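You operate a simulated robot arm through the tools that you are given. There is no shell and no other tool.

You are at the controls of a simulated robot arm. One attempt, no reset.

JOB
Run the yellow reel's cable to the orange socket and switch the lamp on.
Fine: free the reel with the red lever and set it back to HOLD; plug in before you switch on. Where these are worked on the way, their far stop is far enough and under half their travel is too little: red lever.
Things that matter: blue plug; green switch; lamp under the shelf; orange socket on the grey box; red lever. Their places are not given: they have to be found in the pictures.

Only the result counts: the job must be done as asked and must still hold three seconds after the hand-in. Knocking over, shifting, dropping, spilling or breaking anything else fails it.

ROBOT AND FRAMES
A 7-joint arm with a three-finger gripper, fixed in place. Base frame: the origin is at the foot of the arm, x ahead of it, y to its left, z up. Units: mm, rad, N and s.
Its first joint turns from -2.897 to 2.897 rad. Payload 2.69 kg.
Tool frame: the origin (TCP) lies between the finger pads and is the grasp point; the fingertips stand 30 mm ahead of it; z points along the fingers, y is the line along which they close. Largest opening 128 mm; the body of the gripper starts 117 mm behind the TCP.
Orientation is told as [roll, pitch, yaw] about the base's x, y, z axes, in that order, counted from this pose: with the fingers straight down and closing along the base's y, the tool's x points along the base's -x, its y along +y and its z along -z.

CONTROLS
- The arm moves only by the tool jog_arm. Its argument "rows" is a list of rows, each an object (a shift or turn left out is 0, a gripper value left out holds the last) with "translation": the shift along the base's x, y, z in units of 25 mm (1.0 is 25 mm), a list of three; "turn": the turn, a rotation vector about the base's x, y, z in units of 8 degrees (1.0 is 8 degrees), a list of three. In form: [{"translation": [dx, dy, dz], "turn": [wx, wy, wz]}, ...]. A call has 1 to 20 rows; each row shifts and turns the commanded pose from where the row before left it. "claw" is the finger opening in mm, from 0 to 128, set as the call begins (left out, the last holds). A call with a number of a shift or a turn outside -1 to 1 is refused whole. Each row takes 0.2 s and may step no farther than 50 mm and 0.15 rad from the row before; otherwise, or with a gripper value out of range, the whole call is refused. A pose out of reach is approached as far as the arm can. The call stops where the force on the tool passes 40 N (or 10 N more than at its start, if that is more) or the arm is blocked; 0.2 s more then pass. Each finger halts on what it meets, pressing with about 36 N; the grip force reading is that of the motor and also rises with nothing between the fingers. The clock runs only during rows and for 0.2 s after the last one: add rows that do not move to give the fingers time. The reply holds the time, the measured pose of the TCP, the force on the tool along the base axes, the opening and the grip force, in the units named above and with some noise, with the torque about the TCP (base axes, N m) and any sound that the robot's microphone picked up.
- Cameras (640 x 400 px; columns grow to the right, rows downward): "scene" is fixed at [221.5, -499.8, 1426]; the picture's right is [0.97, -0.23, 0.00], its down [-0.07, -0.30, -0.95] and it looks along [0.22, 0.93, -0.31] (base axes); focal length 314 px, centre (320, 200). "wrist" rides on the gripper at [58, 54, -131] in the tool frame; the picture's right is [-0.68, 0.74, 0.00], its down [-0.62, -0.57, -0.55] and it looks along [-0.40, -0.37, 0.84] (tool axes); focal length 234 px, centre (320, 200).
- camera(camera): a new picture of that camera. It takes no simulated time.
- raise_lower(by): slides the trunk up (or, below 0, down) by that many mm; the arm rides with it, the base frame stays. It gives what a move gives, with no picture.
- probe_pixels(camera, pixels): for up to 12 pixels [column, row] of the newest picture of that camera ("zoom" is the newest enlarged one), the place [x, y, z] in the base frame of the surface seen there, good to about 3 mm. It takes no simulated time.
- inspect(camera, box): a new picture of the part [left, top, right, bottom] of that camera's present view, enlarged. It takes no simulated time.
- hand_in(): hands the job in; it is judged then, once.

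Unless the task says otherwise, let go and move clear before handing in.

The tools are called after "Emit:" as a command line: name --argument value ..., lists and objects as JSON in quotes. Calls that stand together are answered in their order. jog_arm: Moves the arm, as the interface text tells. Its arguments: {"type":"object","properties":{"rows":{"type":"array","items":{"type":"object","properties":{"translation":{"type":"array","items":{"type":"number"}},"turn":{"type":"array","items":{"type":"number"}}}}},"claw":{"type":"number"}},"required":["rows"]} The other tools are called the same way: raise_lower (by) slides the trunk up or down; camera (camera) takes a picture; probe_pixels (camera, pixels) gives the place of the surface under pixels of a picture; inspect (camera, box) takes an enlarged picture of a part of a camera's view; hand_in () hands the job in.

At the start:

```text
time: 0.0
tool_pos: [330.8, 595.9, 1189.2]
tcp_rot: [0.0, 0.001, 0.001]
force: [0.8, 0.1, -0.3]
moment: [-0.03, -0.03, -0.01]
opening: 127.8
finger_force: 0.1
trunk travel left (down, up): [-150.0, 200.0]
```

scene: 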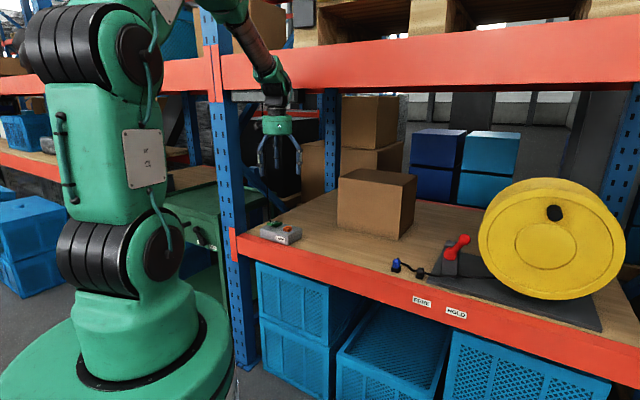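
wrist: 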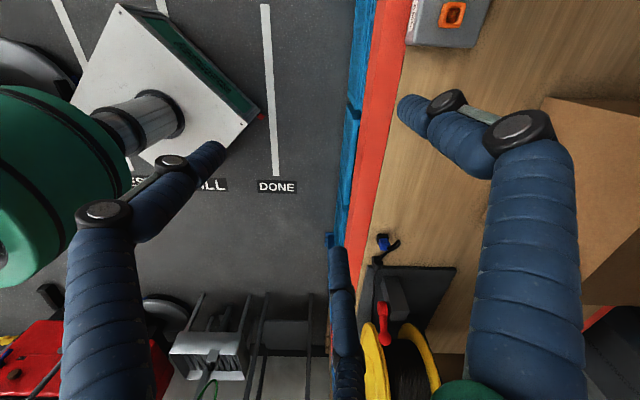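

The scene picture shows the blue plug near (396,265), the red lever near (457,246), the reel at (550,240), and a grey box with green/orange at (281,232). I'll enlarge these areas first.

Emit:
inspect --camera "scene" --box '[380, 220, 520, 320]'

Emit:
inspect --camera "scene" --box '[240, 200, 320, 250]'

Emit:
inspect --camera "wrist" --box '[340, 220, 480, 320]'

Emit:
inspect --camera "wrist" --box '[390, 0, 510, 70]'

```text
4.00 times, centred on (450, 270) of scene
```

zoom: 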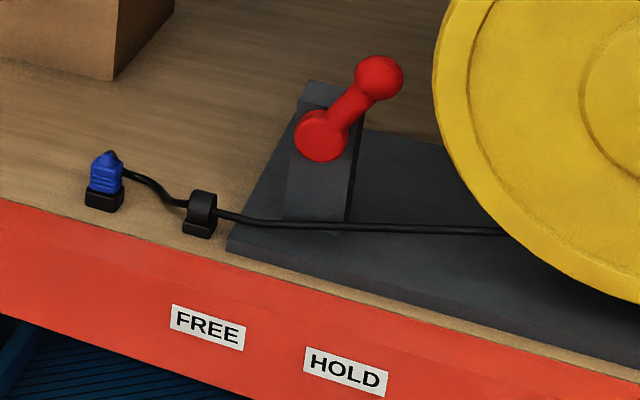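

```text
8.00 times, centred on (280, 225) of scene
```

zoom: 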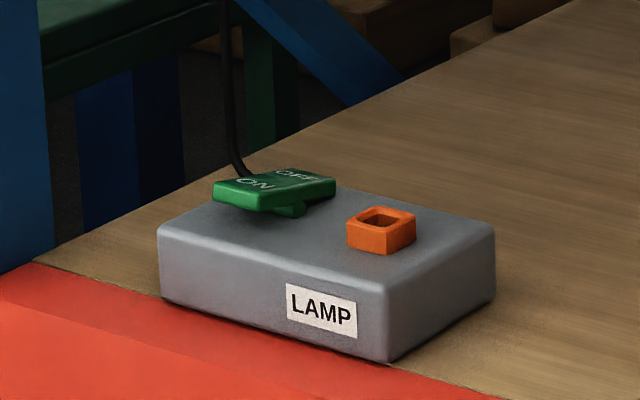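

```text
4.00 times, centred on (410, 270) of wrist
```

zoom: 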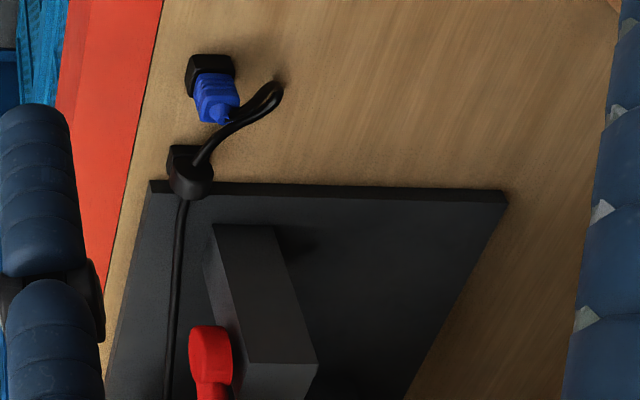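

```text
5.33 times, centred on (450, 35) of wrist
```

zoom: 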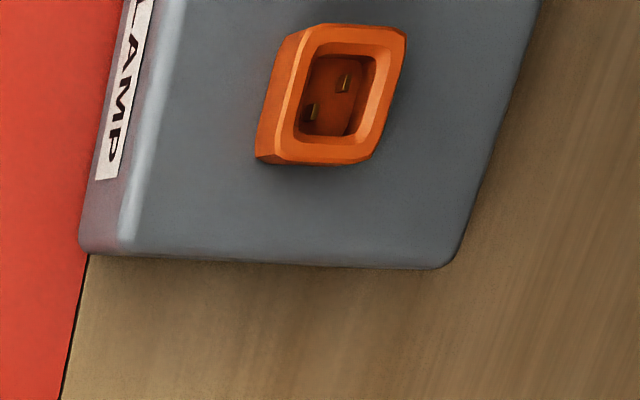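

The plug stands upright on a black piece with its cable leaving at the top; the socket on the box faces up. I'll measure the places.

Emit:
probe_pixels --camera "scene" --pixels '[[396, 261], [396, 267], [396, 270], [400, 262], [421, 273], [474, 238], [460, 253], [450, 280], [452, 247], [440, 275], [500, 270], [405, 283]]'

Emit:
probe_pixels --camera "wrist" --pixels '[[452, 6], [463, 12], [450, 24], [440, 28], [448, 13], [383, 236], [389, 243], [384, 265], [379, 308], [386, 310], [384, 335], [395, 290]]'

Emit:
inspect --camera "scene" --box '[380, 245, 428, 275]'

Emit:
inspect --camera "wrist" --box '[360, 220, 424, 260]'

```text
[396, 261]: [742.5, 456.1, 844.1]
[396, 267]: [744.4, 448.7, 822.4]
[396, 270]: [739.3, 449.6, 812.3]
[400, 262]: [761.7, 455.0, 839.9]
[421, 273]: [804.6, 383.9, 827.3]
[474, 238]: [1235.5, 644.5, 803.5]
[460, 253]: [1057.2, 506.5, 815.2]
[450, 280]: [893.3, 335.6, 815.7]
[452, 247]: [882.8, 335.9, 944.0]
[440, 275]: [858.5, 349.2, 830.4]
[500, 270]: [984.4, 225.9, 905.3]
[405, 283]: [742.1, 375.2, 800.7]
```

```text
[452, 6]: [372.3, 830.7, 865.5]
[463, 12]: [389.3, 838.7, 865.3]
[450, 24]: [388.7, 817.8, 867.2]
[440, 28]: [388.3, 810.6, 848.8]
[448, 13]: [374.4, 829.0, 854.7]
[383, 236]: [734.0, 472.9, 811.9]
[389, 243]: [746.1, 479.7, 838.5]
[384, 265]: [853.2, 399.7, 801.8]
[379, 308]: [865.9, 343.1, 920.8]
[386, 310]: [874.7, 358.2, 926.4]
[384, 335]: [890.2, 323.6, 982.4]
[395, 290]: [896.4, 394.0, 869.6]
```

```text
13.33 times, centred on (404, 260) of scene
```

zoom: 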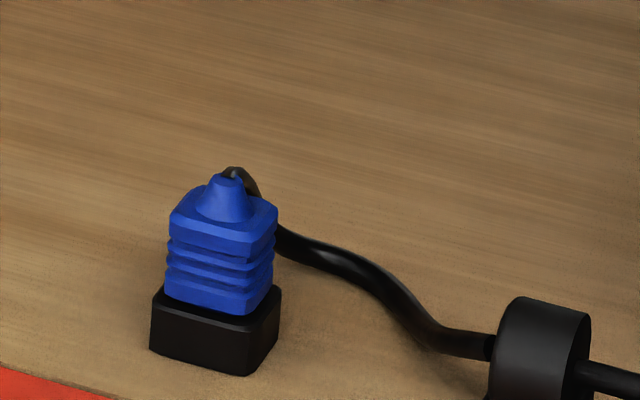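

```text
10.00 times, centred on (392, 240) of wrist
```

zoom: 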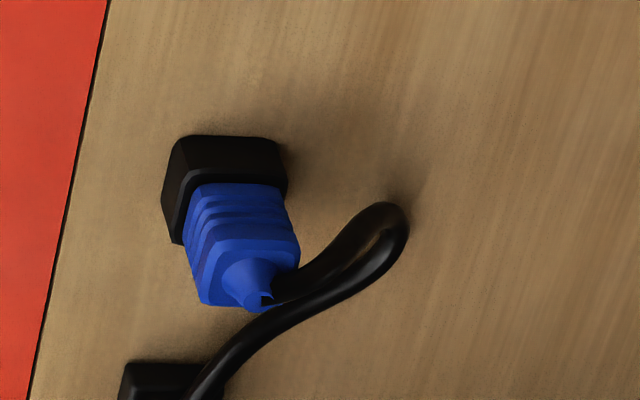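

The tabletop is near z=800, the plug at about (745,460), the socket at about (377,828) with its rim at z≈866. I'll measure lever, plug and box orientations with more points.

Emit:
inspect --camera "scene" --box '[432, 225, 480, 285]'

Emit:
probe_pixels --camera "scene" --pixels '[[462, 240], [465, 237], [460, 243], [455, 249], [448, 253], [461, 238], [330, 257], [394, 279], [422, 301], [456, 313], [420, 270], [423, 268]]'

Emit:
inspect --camera "wrist" --box '[360, 260, 440, 360]'

```text
6.67 times, centred on (456, 255) of scene
```

zoom: 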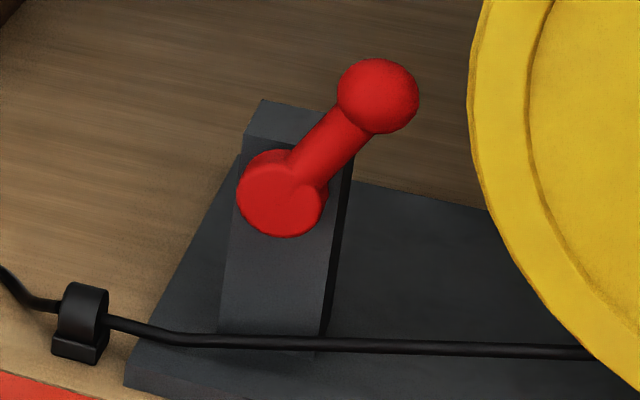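

```text
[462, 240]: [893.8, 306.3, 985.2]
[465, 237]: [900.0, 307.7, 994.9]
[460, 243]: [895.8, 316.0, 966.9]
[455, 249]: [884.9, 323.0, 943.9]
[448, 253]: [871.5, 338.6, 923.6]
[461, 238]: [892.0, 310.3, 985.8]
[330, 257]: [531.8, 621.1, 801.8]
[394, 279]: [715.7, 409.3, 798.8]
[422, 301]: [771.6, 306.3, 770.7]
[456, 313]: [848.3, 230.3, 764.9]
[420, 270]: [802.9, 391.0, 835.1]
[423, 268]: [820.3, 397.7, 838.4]
```

```text
4.00 times, centred on (400, 310) of wrist
```

zoom: 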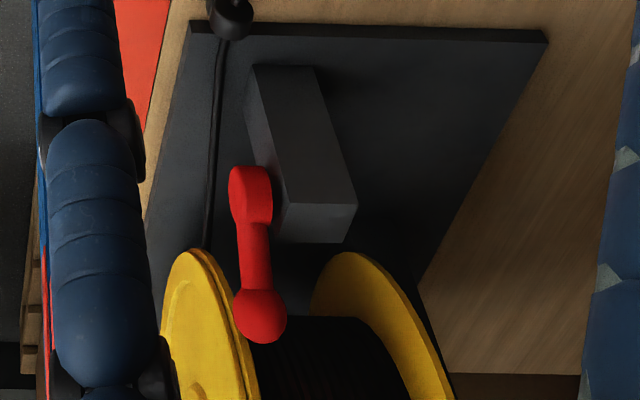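

Shelf edge runs along about (0.67,-0.74,0), and the lever pivots about the shelf normal with its ball near (897,313,988). I'll probe the housing, flange edge, upper beam and lamp for clearance.

Emit:
probe_pixels --camera "scene" --pixels '[[400, 82], [500, 88], [300, 85], [480, 240], [485, 215], [500, 195], [530, 182], [550, 240], [480, 225], [445, 242], [456, 243], [437, 283]]'

Emit:
probe_pixels --camera "wrist" --pixels '[[379, 340], [384, 343], [388, 337], [375, 360], [371, 370], [378, 375], [411, 340], [388, 315], [380, 303], [383, 322], [376, 270], [430, 267]]'

Emit:
inspect --camera "scene" --box '[240, 60, 480, 210]'

```text
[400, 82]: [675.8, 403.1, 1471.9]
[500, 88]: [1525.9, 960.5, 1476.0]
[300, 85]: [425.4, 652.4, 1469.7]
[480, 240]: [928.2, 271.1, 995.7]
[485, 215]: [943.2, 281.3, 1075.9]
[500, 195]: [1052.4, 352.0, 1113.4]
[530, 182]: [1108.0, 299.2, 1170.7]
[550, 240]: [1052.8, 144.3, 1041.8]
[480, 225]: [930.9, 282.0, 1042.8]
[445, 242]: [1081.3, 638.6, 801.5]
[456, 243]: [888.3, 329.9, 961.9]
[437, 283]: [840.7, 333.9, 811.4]
```

```text
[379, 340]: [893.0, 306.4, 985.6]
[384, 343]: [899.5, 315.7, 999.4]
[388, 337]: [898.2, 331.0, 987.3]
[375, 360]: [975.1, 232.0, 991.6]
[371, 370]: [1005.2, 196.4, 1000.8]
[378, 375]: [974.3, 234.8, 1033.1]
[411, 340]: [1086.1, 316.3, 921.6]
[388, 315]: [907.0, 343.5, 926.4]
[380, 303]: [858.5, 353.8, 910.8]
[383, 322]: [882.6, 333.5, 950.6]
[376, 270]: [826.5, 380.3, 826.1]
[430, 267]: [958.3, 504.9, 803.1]
```

```text
2.67 times, centred on (360, 135) of scene
```

zoom: 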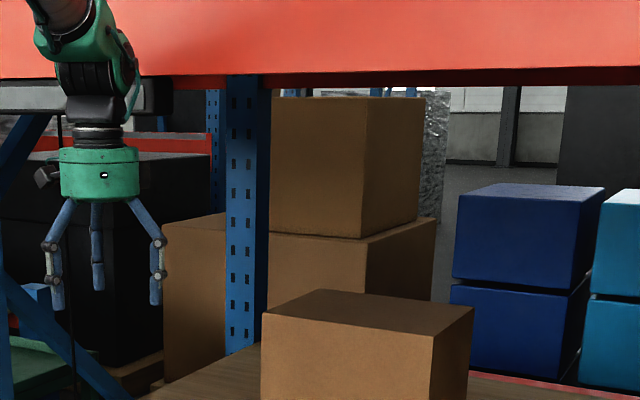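

The shelf runs exactly at -45° (beam face at n≈763), the ball is about 39 mm from the flange rim, and the upper beam's underside is z≈1470. The hand shows three fingers, so I'll partly close it to see how it really looks.

Emit:
jog_arm --rows '[{"translation": [0, 0, 0]}, {"translation": [0, 0, 0]}, {"translation": [0, 0, 0]}]' --claw 30

Emit:
camera --camera "wrist"

Emit:
inspect --camera "scene" --box '[200, 60, 360, 200]'

```text
time: 0.8
tool_pos: [331.0, 596.4, 1188.7]
tcp_rot: [0.0, 0.0, 0.0]
force: [0.4, -1.3, -0.8]
moment: [-0.01, 0.0, -0.02]
opening: 29.8
finger_force: 0.0
trunk travel left (down, up): [-150.0, 200.0]
```

```text
taken
```

wrist: 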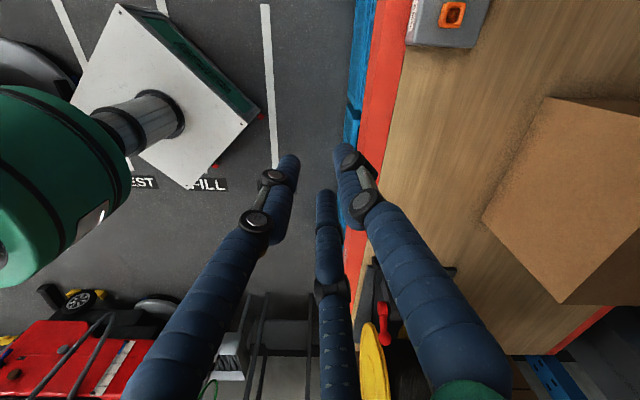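

```text
2.86 times, centred on (280, 130) of scene
```

zoom: 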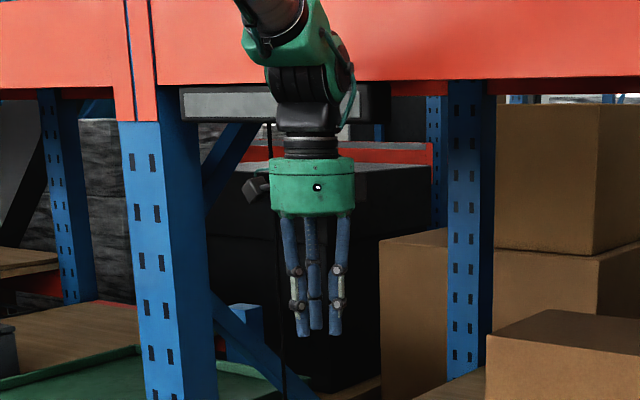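

The hand closes with fingers converging on the TCP; the lamp is the grey bar behind it. I'll travel along outside the shelf toward the lever while yawing -45° so the fingers close along the shelf normal.

Emit:
probe_pixels --camera "scene" --pixels '[[240, 97], [300, 97], [350, 180], [375, 172], [410, 180], [345, 230], [400, 240]]'

Emit:
jog_arm --rows '[{"translation": [1, -1, 0], "turn": [0, 0, -0.331]}, {"translation": [1, -1, 0], "turn": [0, 0, -0.331]}, {"translation": [1, -1, 0], "turn": [0, 0, -0.331]}, {"translation": [1, -1, 0], "turn": [0, 0, -0.331]}, {"translation": [1, -1, 0], "turn": [0, 0, -0.331]}, {"translation": [1, -1, 0], "turn": [0, 0, -0.331]}, {"translation": [1, -1, 0], "turn": [0, 0, -0.331]}, {"translation": [1, -1, 0], "turn": [0, 0, -0.331]}, {"translation": [1, -1, 0], "turn": [0, 0, -0.331]}, {"translation": [1, -1, 0], "turn": [0, 0, -0.331]}]' --claw 64

Emit:
camera --camera "wrist"

Emit:
camera --camera "scene"

```text
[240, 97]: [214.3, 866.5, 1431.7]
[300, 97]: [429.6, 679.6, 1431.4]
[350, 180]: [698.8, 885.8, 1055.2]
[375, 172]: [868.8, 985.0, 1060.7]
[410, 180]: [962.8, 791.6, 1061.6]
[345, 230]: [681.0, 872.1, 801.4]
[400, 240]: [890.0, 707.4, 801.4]
```

```text
time: 3.0
tool_pos: [582.8, 342.3, 1189.0]
tcp_rot: [-0.002, -0.001, -0.464]
force: [-1.0, -0.4, -0.1]
moment: [0.01, -0.03, 0.02]
opening: 64.1
finger_force: 0.0
trunk travel left (down, up): [-150.0, 200.0]
```

```text
taken
```

wrist: 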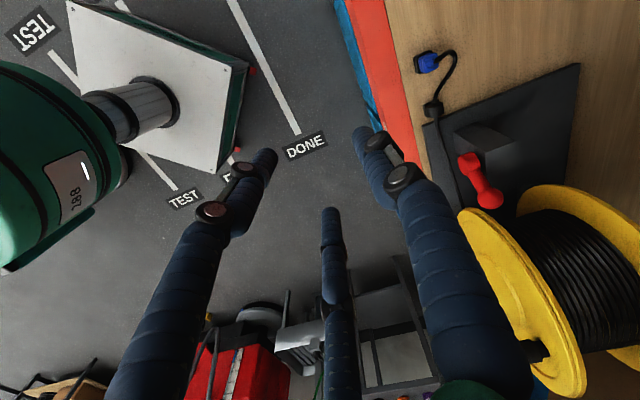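

```text
taken
```

scene: 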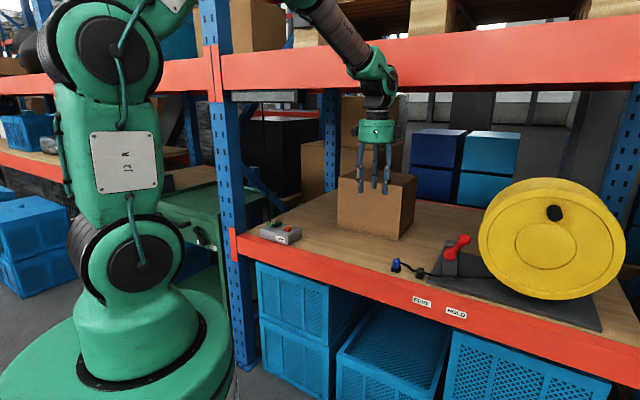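

The wrist camera now sees lever, plug and reel from above. I'll measure them from here.

Emit:
inspect --camera "wrist" --box '[400, 40, 480, 130]'

Emit:
inspect --camera "wrist" --box '[440, 120, 530, 220]'

Emit:
probe_pixels --camera "wrist" --pixels '[[488, 192], [490, 199], [484, 202], [498, 200], [490, 206], [468, 160], [476, 176], [487, 138], [465, 131], [505, 148], [466, 232], [475, 165]]'

Emit:
probe_pixels --camera "scene" --pixels '[[254, 107], [465, 235], [458, 240], [469, 239], [463, 245]]'

```text
4.44 times, centred on (440, 85) of wrist
```

zoom: 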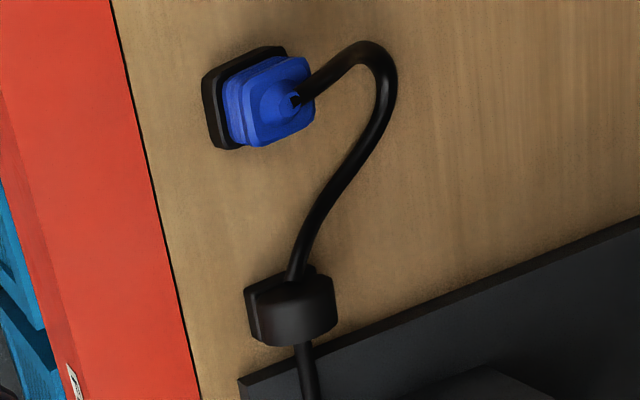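

```text
4.00 times, centred on (485, 170) of wrist
```

zoom: 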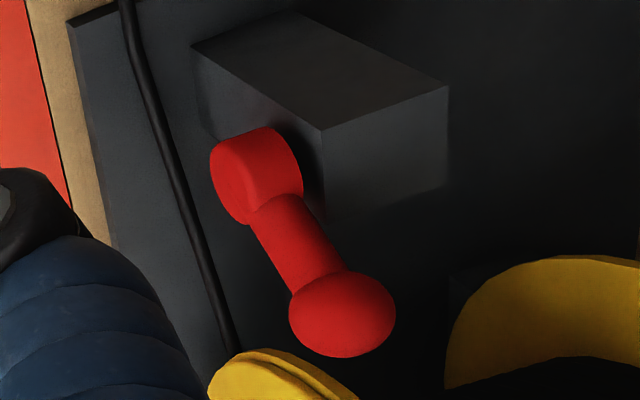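

```text
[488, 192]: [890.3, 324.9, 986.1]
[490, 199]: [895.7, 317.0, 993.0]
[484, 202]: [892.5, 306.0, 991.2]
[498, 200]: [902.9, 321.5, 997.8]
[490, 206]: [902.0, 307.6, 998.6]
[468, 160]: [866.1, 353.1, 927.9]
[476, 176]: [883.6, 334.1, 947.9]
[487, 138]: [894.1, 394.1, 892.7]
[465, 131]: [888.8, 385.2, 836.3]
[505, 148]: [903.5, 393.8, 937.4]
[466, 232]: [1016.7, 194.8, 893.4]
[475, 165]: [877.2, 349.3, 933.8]
```

```text
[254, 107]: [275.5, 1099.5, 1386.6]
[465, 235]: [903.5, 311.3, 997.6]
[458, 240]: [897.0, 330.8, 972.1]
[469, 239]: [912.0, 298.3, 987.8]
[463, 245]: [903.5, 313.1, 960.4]
```

The ball's centre works out to about (904,314,983), radius ~17, with pivot at u≈379, z≈921, so the lever leans ~31° toward HOLD. Next I go in front of it, finish the yaw, lower to z≈1120, and then move in above the ball.

Emit:
jog_arm --rows '[{"translation": [0.92, -0.632, -0.307], "turn": [0, 0, -0.256]}, {"translation": [0.92, -0.632, -0.307], "turn": [0, 0, -0.256]}, {"translation": [0.92, -0.632, -0.307], "turn": [0, 0, -0.256]}, {"translation": [0.92, -0.632, -0.307], "turn": [0, 0, -0.256]}, {"translation": [0.92, -0.632, -0.307], "turn": [0, 0, -0.256]}, {"translation": [0.92, -0.632, -0.307], "turn": [0, 0, -0.256]}, {"translation": [0.92, -0.632, -0.307], "turn": [0, 0, -0.256]}, {"translation": [0.92, -0.632, -0.307], "turn": [0, 0, -0.256]}, {"translation": [0.92, -0.632, -0.307], "turn": [0, 0, -0.256]}]'

Emit:
camera --camera "wrist"

Emit:
camera --camera "scene"

```text
time: 5.0
tool_pos: [787.6, 204.4, 1121.4]
tcp_rot: [0.0, -0.001, -0.786]
force: [-0.1, 1.2, -1.3]
moment: [-0.04, 0.0, -0.01]
opening: 64.0
finger_force: 0.1
trunk travel left (down, up): [-150.0, 200.0]
```

```text
taken
```

wrist: 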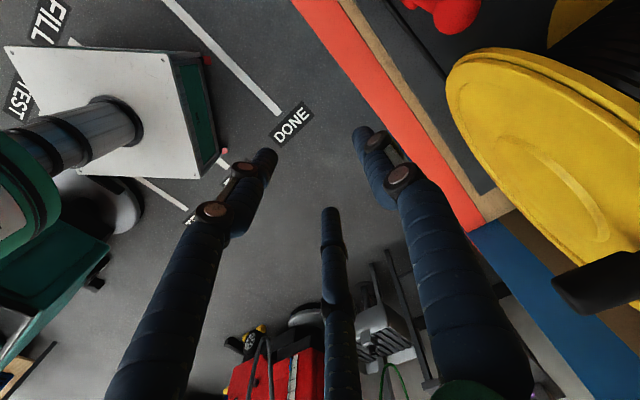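

```text
taken
```

scene: 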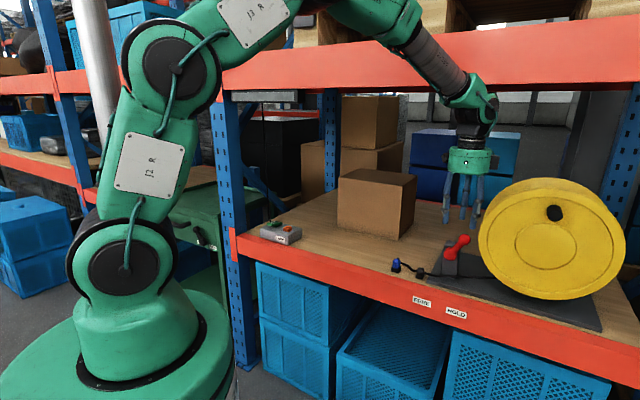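

The forearm would pass close to the upper beam at this height, so I'll slide the trunk down 110 mm (hand stays in front of the shelf) to flatten the forearm.

Emit:
raise_lower --by -110

Emit:
camera --camera "scene"

```text
time: 6.4
tool_pos: [787.3, 203.4, 1010.7]
tcp_rot: [-0.001, -0.002, -0.786]
force: [0.1, 0.2, -0.2]
moment: [-0.02, -0.03, 0.02]
opening: 64.0
finger_force: 0.1
trunk travel left (down, up): [-40.0, 310.0]
```

```text
taken
```

scene: 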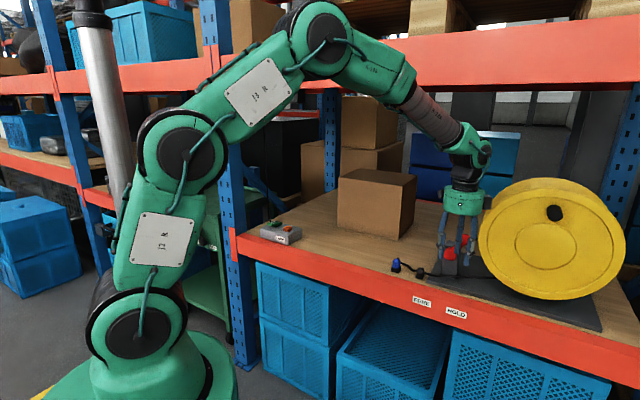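

The forearm now lies well below the beam. I'll lift slightly to z≈1047 and move in over the ball.

Emit:
jog_arm --rows '[{"translation": [0, 0, 0.73]}, {"translation": [0, 0, 0.73]}, {"translation": [0.931, 0.885, 0]}, {"translation": [0.931, 0.885, 0]}, {"translation": [0.931, 0.885, 0]}, {"translation": [0.931, 0.885, 0]}, {"translation": [0.931, 0.885, 0]}]'

Emit:
camera --camera "scene"

Emit:
camera --camera "wrist"

```text
time: 8.0
tool_pos: [905.2, 315.2, 1046.9]
tcp_rot: [-0.002, 0.001, -0.785]
force: [-0.4, -0.1, -0.5]
moment: [0.06, -0.01, 0.02]
opening: 63.9
finger_force: 0.0
trunk travel left (down, up): [-40.0, 310.0]
```

```text
taken
```

scene: 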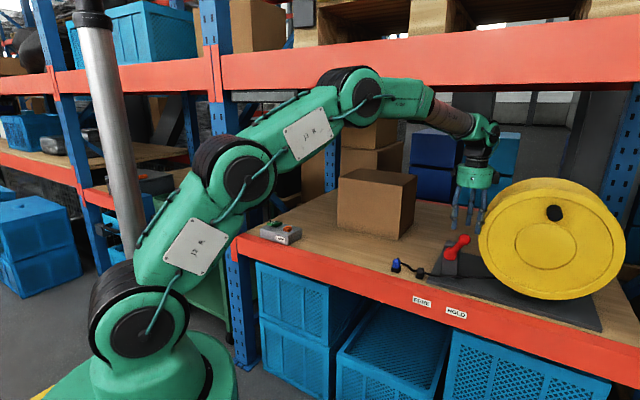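

```text
taken
```

wrist: 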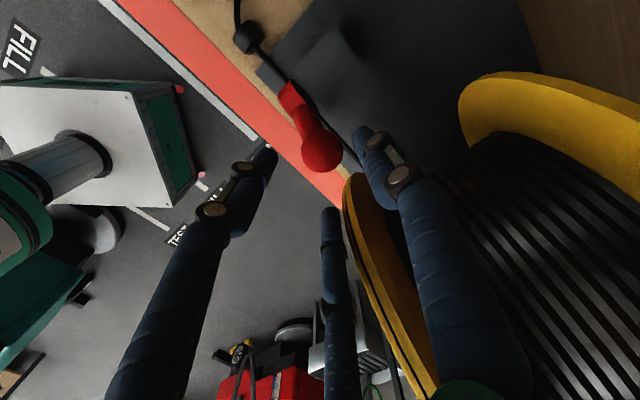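

The ball sits between the fingers at wrist pixel (321,150). I'll re-probe the ball and flange edge before descending.

Emit:
probe_pixels --camera "wrist" --pixels '[[321, 150], [321, 140], [330, 150], [312, 152], [322, 160], [334, 145], [335, 160], [310, 165], [350, 178], [346, 190], [370, 195], [321, 170]]'

Emit:
inspect --camera "wrist" --box '[250, 80, 410, 240]'

Emit:
inspect --camera "scene" --box '[430, 160, 520, 290]'

```text
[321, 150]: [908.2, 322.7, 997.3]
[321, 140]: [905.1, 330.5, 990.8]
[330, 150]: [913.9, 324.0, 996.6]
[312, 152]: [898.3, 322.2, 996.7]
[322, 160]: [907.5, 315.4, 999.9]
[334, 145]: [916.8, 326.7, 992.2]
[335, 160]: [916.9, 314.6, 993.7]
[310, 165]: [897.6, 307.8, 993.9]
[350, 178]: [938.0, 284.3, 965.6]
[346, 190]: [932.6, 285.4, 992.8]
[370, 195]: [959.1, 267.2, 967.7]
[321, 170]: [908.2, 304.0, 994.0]
```

```text
2.50 times, centred on (330, 160) of wrist
```

zoom: 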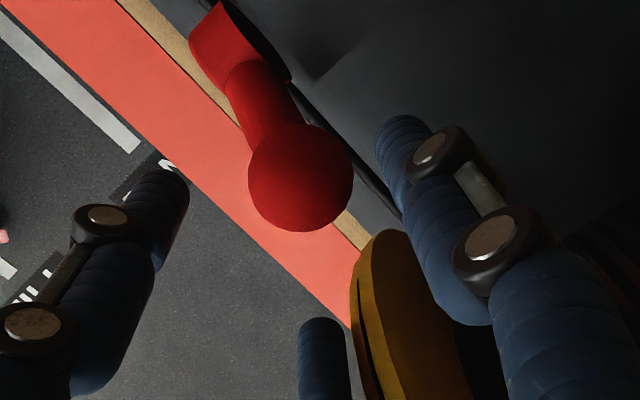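

```text
3.08 times, centred on (475, 225) of scene
```

zoom: 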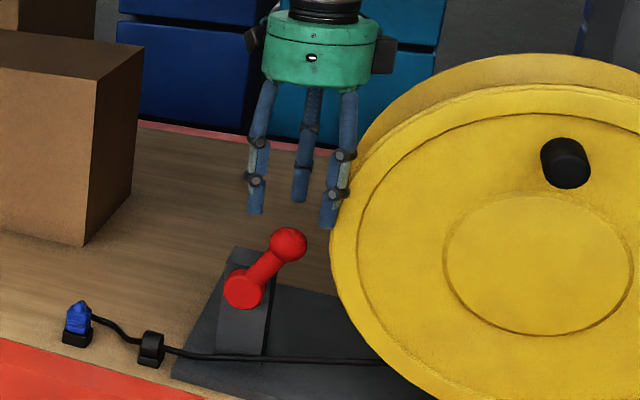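

The ball's centre is about (907.5,317,985), radius ~15. I'll narrow the opening to 48, centre, and descend so the pads are at the ball.

Emit:
jog_arm --rows '[{"translation": [0.09, 0.07, 0]}, {"translation": [0, 0, 0]}, {"translation": [0, 0, -0.5]}, {"translation": [0, 0, -0.5]}, {"translation": [0, 0, -0.5]}, {"translation": [0, 0, -0.5]}, {"translation": [0, 0, -0.3]}]' --claw 48

Emit:
camera --camera "wrist"

Emit:
inspect --camera "scene" --box '[430, 160, 520, 290]'

```text
time: 9.6
tool_pos: [903.9, 315.6, 989.7]
tcp_rot: [-0.002, -0.001, -0.785]
force: [0.4, -0.2, -0.6]
moment: [0.01, -0.01, 0.0]
opening: 47.8
finger_force: 0.2
trunk travel left (down, up): [-40.0, 310.0]
```

```text
taken
```

wrist: 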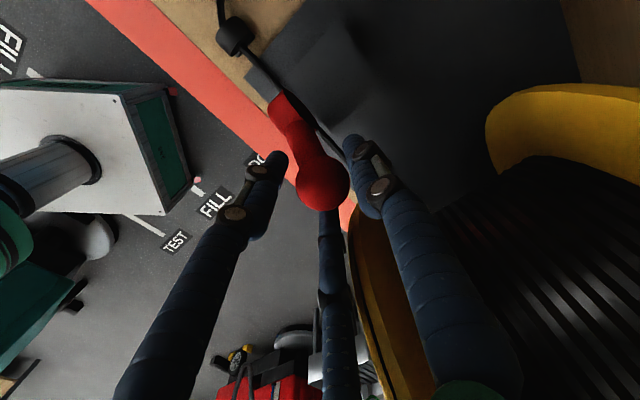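

```text
3.08 times, centred on (475, 225) of scene
```

zoom: 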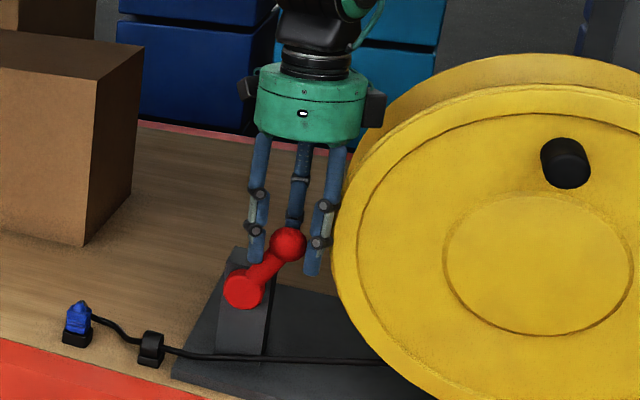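

The fingers straddle the ball without contact. I'll close on it.

Emit:
jog_arm --rows '[{"translation": [0.12, 0.05, 0]}, {"translation": [0, 0, 0]}, {"translation": [0, 0, 0]}]' --claw 15

Emit:
inspect --camera "scene" --box '[430, 160, 520, 290]'

```text
time: 10.5
tool_pos: [905.3, 316.1, 990.1]
tcp_rot: [-0.008, 0.002, -0.784]
force: [-14.2, -4.4, 11.3]
moment: [-0.35, 1.56, 0.48]
opening: 36.5
finger_force: 44.6
trunk travel left (down, up): [-40.0, 310.0]
stopped in row 3: the force on the tool passed its limit at 41 N (the readings are from after the stop); the commanded pose is now the measured one
```

```text
3.08 times, centred on (475, 225) of scene
```

zoom: 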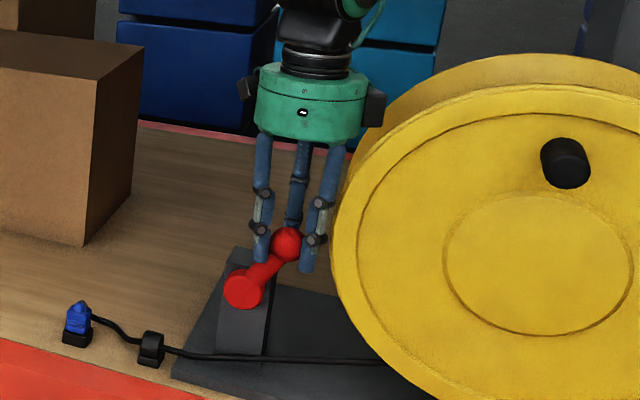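

The fingers have the ball at 36.5 mm opening with a modest offset force. I'll start swinging it along its arc toward FREE (-u), a little at a time.

Emit:
jog_arm --rows '[{"translation": [0, 0, 0]}, {"translation": [-0.229, 0.229, 0.172]}, {"translation": [-0.277, 0.277, 0.144]}]'

Emit:
inspect --camera "scene" --box '[430, 160, 520, 290]'

```text
time: 11.3
tool_pos: [894.8, 329.0, 996.8]
tcp_rot: [-0.004, 0.002, -0.784]
force: [0.4, -10.7, 10.0]
moment: [-0.25, -0.21, 0.14]
opening: 34.3
finger_force: 45.3
trunk travel left (down, up): [-40.0, 310.0]
```

```text
3.08 times, centred on (475, 225) of scene
```

zoom: 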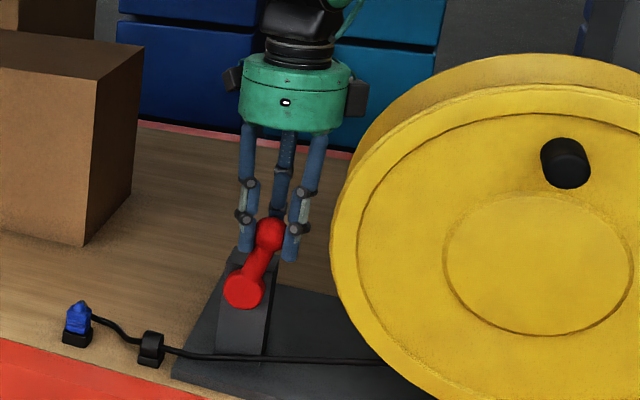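

The lever is following the hand with only ~10 N resistance. I'll continue the arc to the FREE side.

Emit:
jog_arm --rows '[{"translation": [-0.291, 0.291, 0.088]}, {"translation": [-0.294, 0.294, 0.028]}, {"translation": [-0.294, 0.294, -0.028]}, {"translation": [-0.291, 0.291, -0.088]}, {"translation": [-0.277, 0.277, -0.144]}, {"translation": [-0.25, 0.25, -0.19]}]'

Emit:
inspect --camera "scene" --box '[430, 160, 520, 290]'

```text
time: 12.7
tool_pos: [853.5, 367.1, 990.4]
tcp_rot: [-0.007, -0.001, -0.786]
force: [-1.5, -11.9, 5.6]
moment: [-0.74, 0.13, -0.18]
opening: 36.9
finger_force: 16.3
trunk travel left (down, up): [-40.0, 310.0]
stopped in row 6: the force on the tool passed its limit at 41 N (the readings are from after the stop); the commanded pose is now the measured one
```

```text
3.08 times, centred on (475, 225) of scene
```

zoom: 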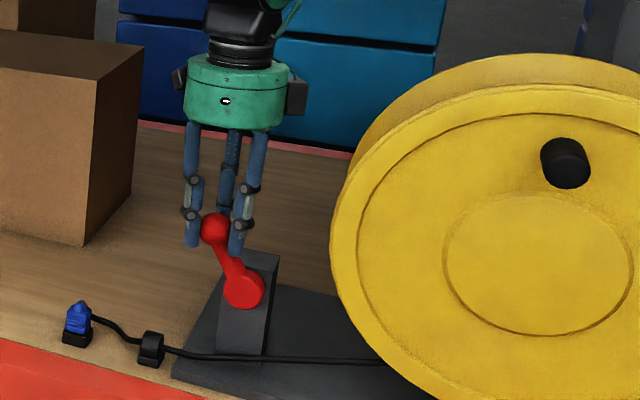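

The swing stopped at force 41 N with the lever leaning about as far toward FREE as it did to HOLD, likely the stop. I'll press slightly farther to confirm.

Emit:
jog_arm --rows '[{"translation": [0, 0, 0]}, {"translation": [-0.1, 0.1, -0.07]}, {"translation": [-0.1, 0.1, -0.08]}]'

Emit:
inspect --camera "scene" --box '[430, 190, 510, 290]'

Emit:
camera --camera "wrist"

```text
time: 13.4
tool_pos: [854.3, 367.1, 989.8]
tcp_rot: [-0.002, -0.007, -0.788]
force: [-2.4, -10.0, 5.9]
moment: [-1.02, 0.71, -0.62]
opening: 36.2
finger_force: 45.0
trunk travel left (down, up): [-40.0, 310.0]
stopped in row 3: the force on the tool passed its limit at 44 N (the readings are from after the stop); the commanded pose is now the measured one
```

```text
4.00 times, centred on (470, 240) of scene
```

zoom: 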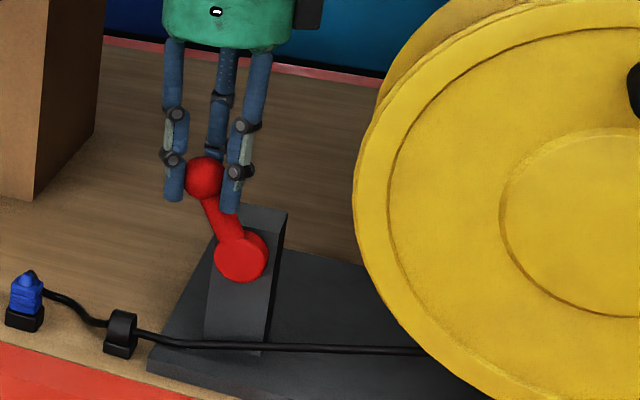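

```text
taken
```

wrist: 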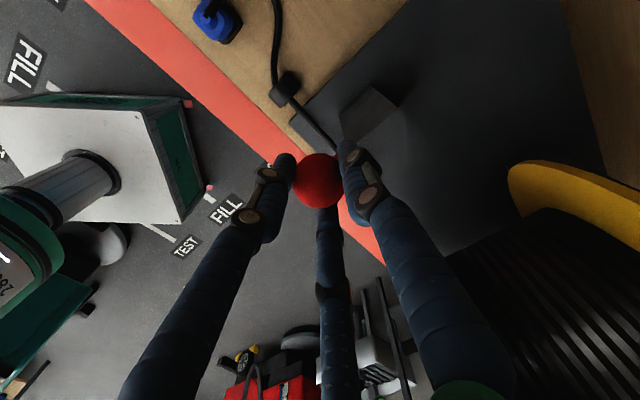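

It's blocked there: the FREE stop is reached. I'll open, let it settle and lift away to check that it stays.

Emit:
jog_arm --rows '[{"translation": [0, 0, 0]}, {"translation": [0, 0, 0]}, {"translation": [0, 0, 0.8]}, {"translation": [0, 0, 1]}, {"translation": [0, 0, 1]}]' --claw 56

Emit:
inspect --camera "scene" --box '[430, 190, 510, 290]'

Emit:
camera --camera "wrist"

```text
time: 14.6
tool_pos: [853.2, 369.2, 1057.7]
tcp_rot: [-0.005, -0.004, -0.787]
force: [0.1, -0.2, 0.5]
moment: [-0.03, -0.02, 0.05]
opening: 56.0
finger_force: 0.0
trunk travel left (down, up): [-40.0, 310.0]
```

```text
4.00 times, centred on (470, 240) of scene
```

zoom: 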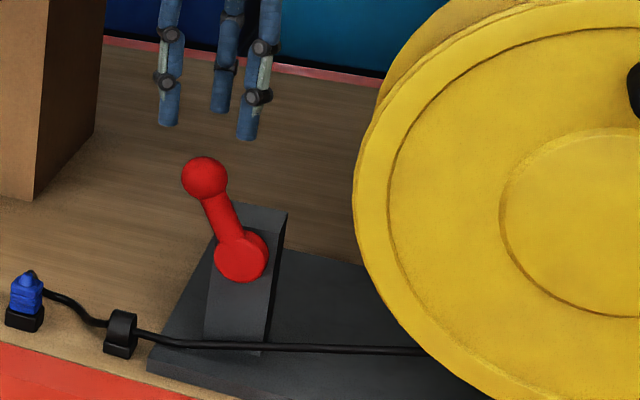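

```text
taken
```

wrist: 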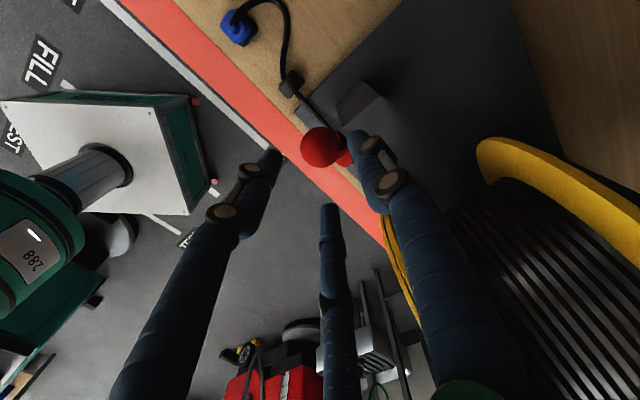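

The lever stays at FREE. Next I move over the plug near (745,460) to look at it closely.

Emit:
jog_arm --rows '[{"translation": [-0.9, 0.76, 0]}, {"translation": [-0.9, 0.76, 0]}, {"translation": [-0.9, 0.76, 0]}, {"translation": [-0.9, 0.76, 0]}, {"translation": [-0.73, 0.6, -0.5]}, {"translation": [0, 0, -0.9]}, {"translation": [0, 0, -0.9]}]' --claw 70

Emit:
camera --camera "wrist"

Emit:
camera --camera "scene"

```text
time: 16.2
tool_pos: [748.2, 459.3, 999.9]
tcp_rot: [-0.002, -0.005, -0.788]
force: [0.2, -0.8, 0.0]
moment: [0.0, -0.01, 0.02]
opening: 70.0
finger_force: 0.1
trunk travel left (down, up): [-40.0, 310.0]
```

```text
taken
```

wrist: 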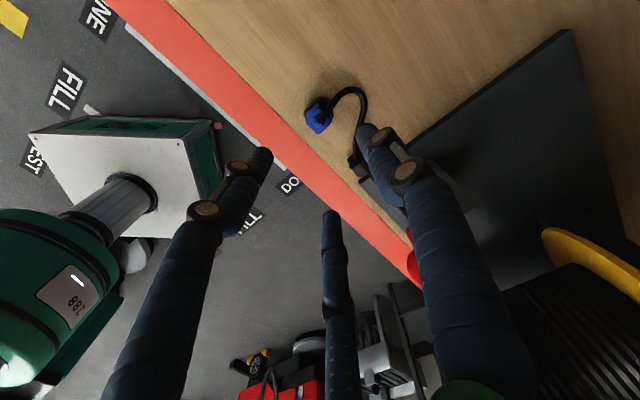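

```text
taken
```

scene: 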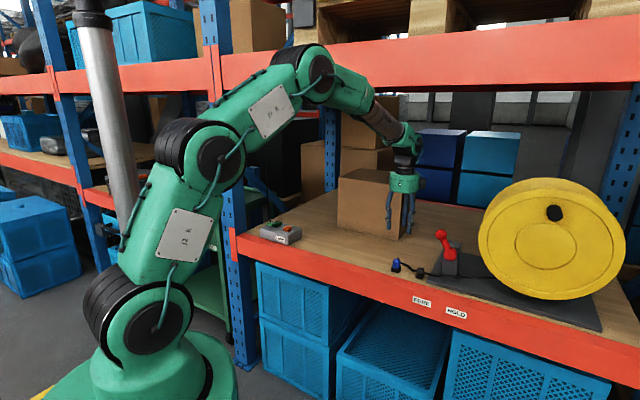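

Emit:
inspect --camera "wrist" --box '[296, 84, 376, 134]'

Emit:
probe_pixels --camera "wrist" --pixels '[[308, 110], [318, 104], [314, 126], [325, 124], [330, 116], [320, 117], [322, 110], [312, 118], [326, 109], [345, 90], [363, 110], [358, 165]]'

```text
8.00 times, centred on (336, 109) of wrist
```

zoom: 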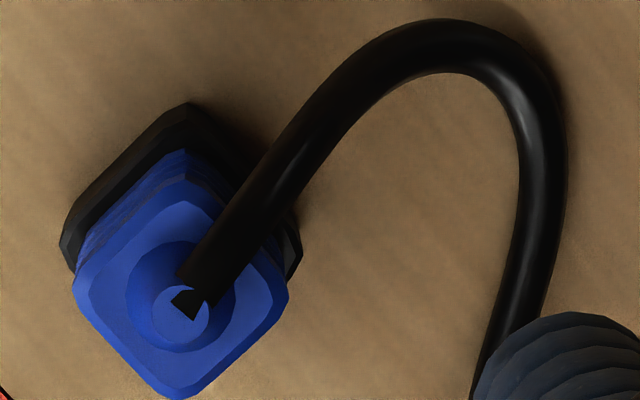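

```text
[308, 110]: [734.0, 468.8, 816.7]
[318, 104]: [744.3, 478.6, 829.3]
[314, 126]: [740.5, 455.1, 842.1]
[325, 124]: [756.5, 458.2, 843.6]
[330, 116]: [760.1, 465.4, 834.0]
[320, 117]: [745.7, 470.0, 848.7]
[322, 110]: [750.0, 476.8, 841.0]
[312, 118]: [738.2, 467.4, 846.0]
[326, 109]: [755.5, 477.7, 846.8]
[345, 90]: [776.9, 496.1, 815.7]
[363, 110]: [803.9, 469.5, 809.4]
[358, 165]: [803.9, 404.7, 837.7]
```

The plug is a rounded square about 24 mm, centred near (746,466), edges along the shelf axes, gripped region z≈820–845, cable bending toward +n. Before grasping I want a close look at the socket, so I'll check the post and box locations for the trip.

Emit:
probe_pixels --camera "scene" --pixels '[[225, 220], [240, 220], [233, 245], [262, 232], [300, 237], [276, 242], [272, 222], [285, 229], [292, 229], [288, 226], [274, 226], [280, 221]]'

Emit:
inspect --camera "scene" --box '[200, 90, 340, 260]'

```text
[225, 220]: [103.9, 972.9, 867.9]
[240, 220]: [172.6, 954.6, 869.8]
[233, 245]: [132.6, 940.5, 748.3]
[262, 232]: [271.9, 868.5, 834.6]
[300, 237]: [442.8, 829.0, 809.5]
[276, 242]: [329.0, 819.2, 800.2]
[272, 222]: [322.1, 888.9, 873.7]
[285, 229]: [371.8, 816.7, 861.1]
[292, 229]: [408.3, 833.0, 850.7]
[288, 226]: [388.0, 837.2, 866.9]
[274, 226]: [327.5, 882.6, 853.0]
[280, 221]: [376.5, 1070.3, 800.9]
```

```text
2.35 times, centred on (270, 175) of scene
```

zoom: 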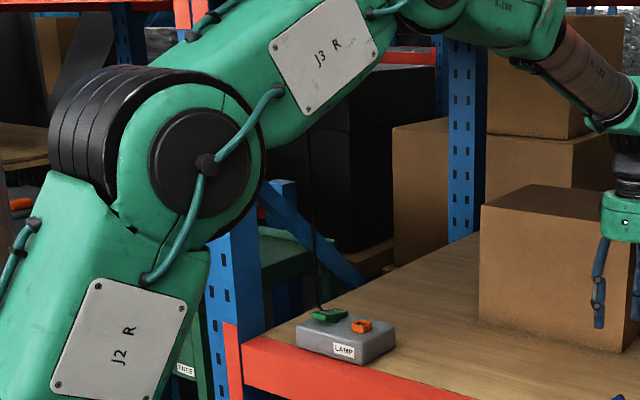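

The way along the shelf is clear (post at u≈-553, lamp bar above the box at z≥1386). I'll lower the trunk the last 40 mm to keep the forearm low, then travel at z≈960 to the box while yawing to +45°.

Emit:
raise_lower --by -38

Emit:
jog_arm --rows '[{"translation": [-0.987, 0.984, 0], "turn": [0, 0, 0.75]}, {"translation": [-0.987, 0.984, 0], "turn": [0, 0, 0.75]}, {"translation": [-0.987, 0.984, 0], "turn": [0, 0, 0.75]}, {"translation": [-0.987, 0.984, 0], "turn": [0, 0, 0.75]}, {"translation": [-0.987, 0.984, 0], "turn": [0, 0, 0.75]}, {"translation": [-0.987, 0.984, 0], "turn": [0, 0, 0.75]}, {"translation": [-0.987, 0.984, 0], "turn": [0, 0, 0.75]}]'

Emit:
camera --camera "scene"

Emit:
camera --camera "wrist"

```text
time: 17.0
tool_pos: [749.2, 459.5, 963.1]
tcp_rot: [-0.005, -0.005, -0.788]
force: [0.5, -0.1, 0.0]
moment: [0.04, -0.01, -0.03]
opening: 70.0
finger_force: 0.1
trunk travel left (down, up): [-2.0, 348.0]
```

```text
time: 18.6
tool_pos: [576.3, 631.8, 961.7]
tcp_rot: [-0.004, -0.004, -0.053]
force: [0.3, -0.1, 0.4]
moment: [0.04, 0.05, -0.05]
opening: 70.3
finger_force: 0.1
trunk travel left (down, up): [-2.0, 348.0]
```

```text
taken
```

scene: 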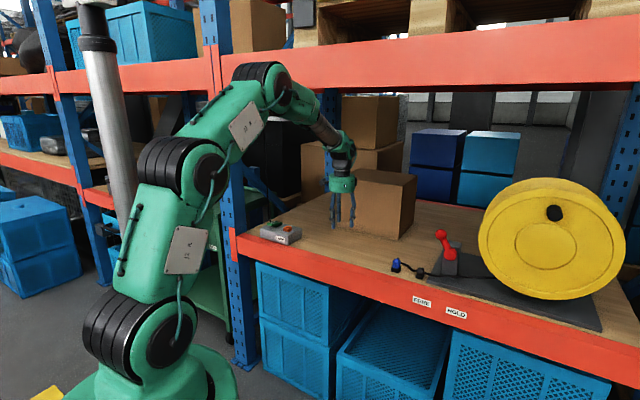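

```text
taken
```

wrist: 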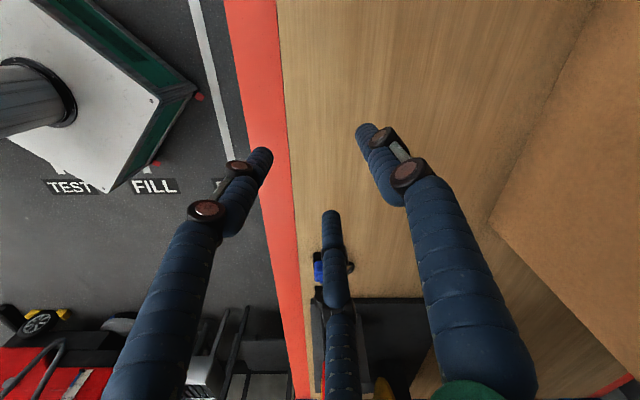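

Clear so far; the forearm will pass near the lamp bar (bottom about z 1412), so I'll also come down ~35 mm on the way to the box.

Emit:
jog_arm --rows '[{"translation": [-0.9, 0.9, -0.35], "turn": [0, 0, 0.75]}, {"translation": [-0.9, 0.9, -0.35], "turn": [0, 0, 0.75]}, {"translation": [-0.9, 0.9, -0.35], "turn": [0, 0, 0.75]}, {"translation": [-0.9, 0.9, -0.35], "turn": [0, 0, 0.75]}, {"translation": [-0.9, 0.9, 0], "turn": [0, 0, 0.75]}, {"translation": [-0.9, 0.9, 0], "turn": [0, 0, 0.75]}, {"translation": [-0.9, 0.9, 0], "turn": [0, 0, 0.75]}, {"translation": [-0.9, 0.9, 0], "turn": [0, 0, 0.75]}]'

Emit:
camera --camera "scene"

Emit:
camera --camera "wrist"

```text
time: 20.4
tool_pos: [394.7, 812.7, 926.3]
tcp_rot: [-0.004, -0.003, 0.785]
force: [0.2, 0.4, -0.7]
moment: [0.05, 0.11, 0.01]
opening: 70.1
finger_force: 0.2
trunk travel left (down, up): [-2.0, 348.0]
```

```text
taken
```

scene: 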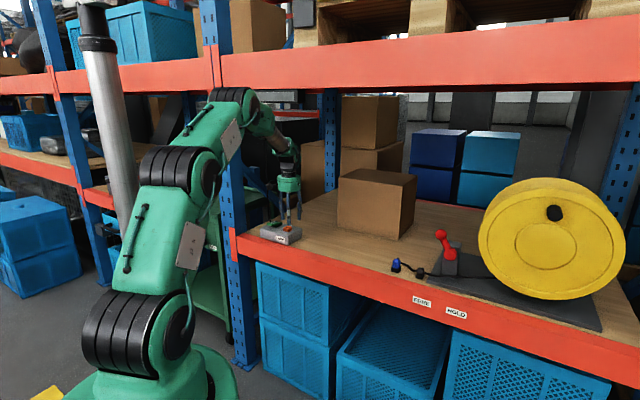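

```text
taken
```

wrist: 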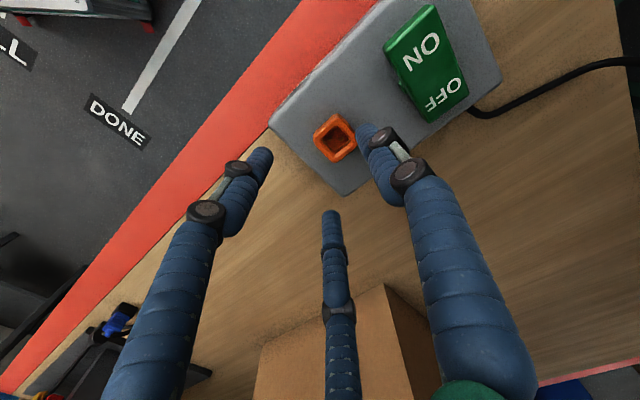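

The socket is visible at wrist (335,138) and the ON/OFF rocker at (430,65). I'll zoom in on both.

Emit:
inspect --camera "wrist" --box '[300, 105, 372, 170]'

Emit:
inspect --camera "wrist" --box '[370, 0, 490, 130]'

Emit:
probe_pixels --camera "wrist" --pixels '[[335, 118], [317, 134], [333, 158], [353, 143], [335, 140], [425, 10], [468, 90], [445, 100], [390, 48], [430, 65], [395, 55], [432, 118]]'

```text
6.15 times, centred on (336, 138) of wrist
```

zoom: 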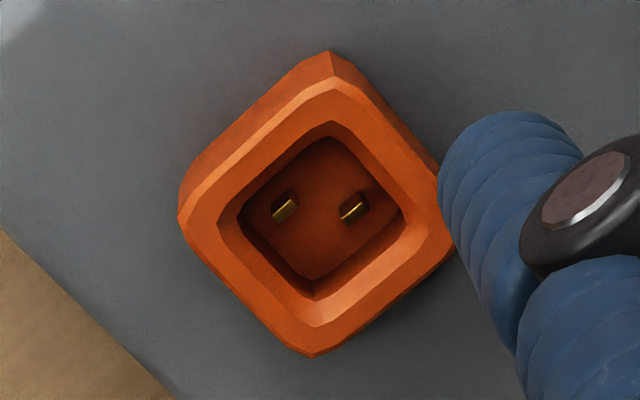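

```text
3.08 times, centred on (430, 65) of wrist
```

zoom: 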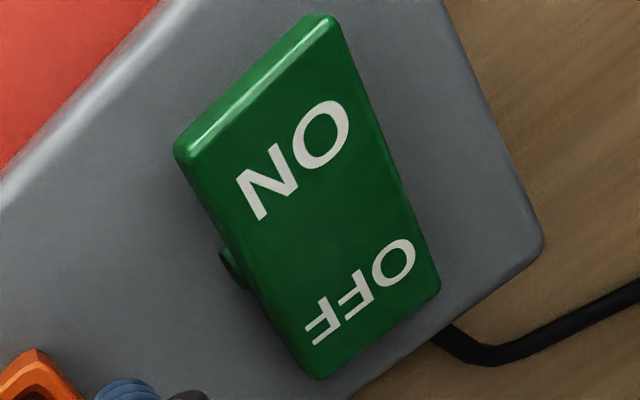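

```text
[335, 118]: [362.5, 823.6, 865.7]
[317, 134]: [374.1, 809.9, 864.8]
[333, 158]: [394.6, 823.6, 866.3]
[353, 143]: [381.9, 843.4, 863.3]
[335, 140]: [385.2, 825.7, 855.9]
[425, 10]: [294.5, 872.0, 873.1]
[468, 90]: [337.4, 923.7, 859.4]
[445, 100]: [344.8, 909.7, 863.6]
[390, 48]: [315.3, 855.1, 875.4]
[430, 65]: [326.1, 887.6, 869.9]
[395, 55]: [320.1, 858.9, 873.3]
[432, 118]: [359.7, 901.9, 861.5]
```

The socket centre is (380,826), square and aligned with the shelf, with two contacts along its diagonal; the rocker's raised ON end is at about (306,864,875). I'll go back over the plug, keeping this +45° yaw so the fingers close along the shelf and clear the cable.

Emit:
jog_arm --rows '[{"translation": [0.936, -0.925, 0]}, {"translation": [0.936, -0.925, 0]}, {"translation": [0.936, -0.925, 0]}, {"translation": [0.936, -0.925, 0]}, {"translation": [0.936, -0.925, 0]}, {"translation": [0.936, -0.925, 0]}, {"translation": [0.936, -0.925, 0]}, {"translation": [0.936, -0.925, 0]}, {"translation": [0.936, -0.925, 0]}, {"translation": [0.936, -0.925, 0]}, {"translation": [0.936, -0.925, 0]}, {"translation": [0.936, -0.925, 0]}, {"translation": [0.936, -0.925, 0]}, {"translation": [0.936, -0.925, 0]}, {"translation": [0.936, -0.925, 0]}]'

Emit:
camera --camera "wrist"

Emit:
camera --camera "scene"

```text
time: 23.6
tool_pos: [746.7, 465.0, 930.2]
tcp_rot: [-0.003, -0.005, 0.784]
force: [-0.6, 0.2, 0.0]
moment: [-0.07, -0.03, -0.02]
opening: 70.0
finger_force: 0.0
trunk travel left (down, up): [-2.0, 348.0]
```

```text
taken
```

wrist: 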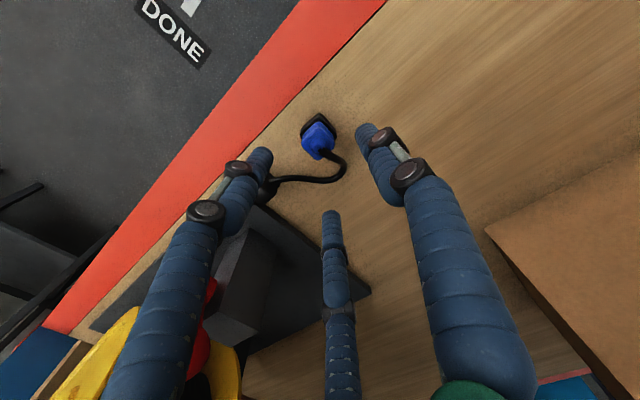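

```text
taken
```

scene: 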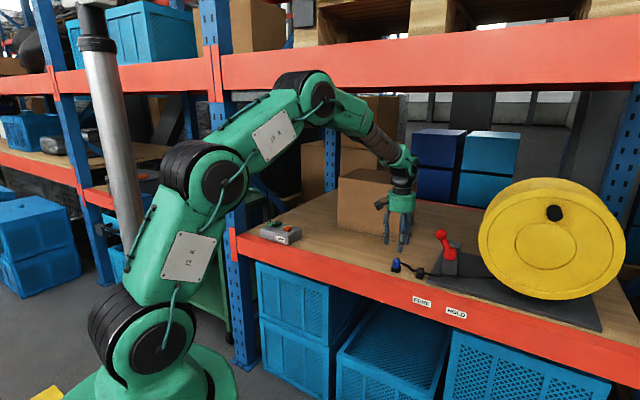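

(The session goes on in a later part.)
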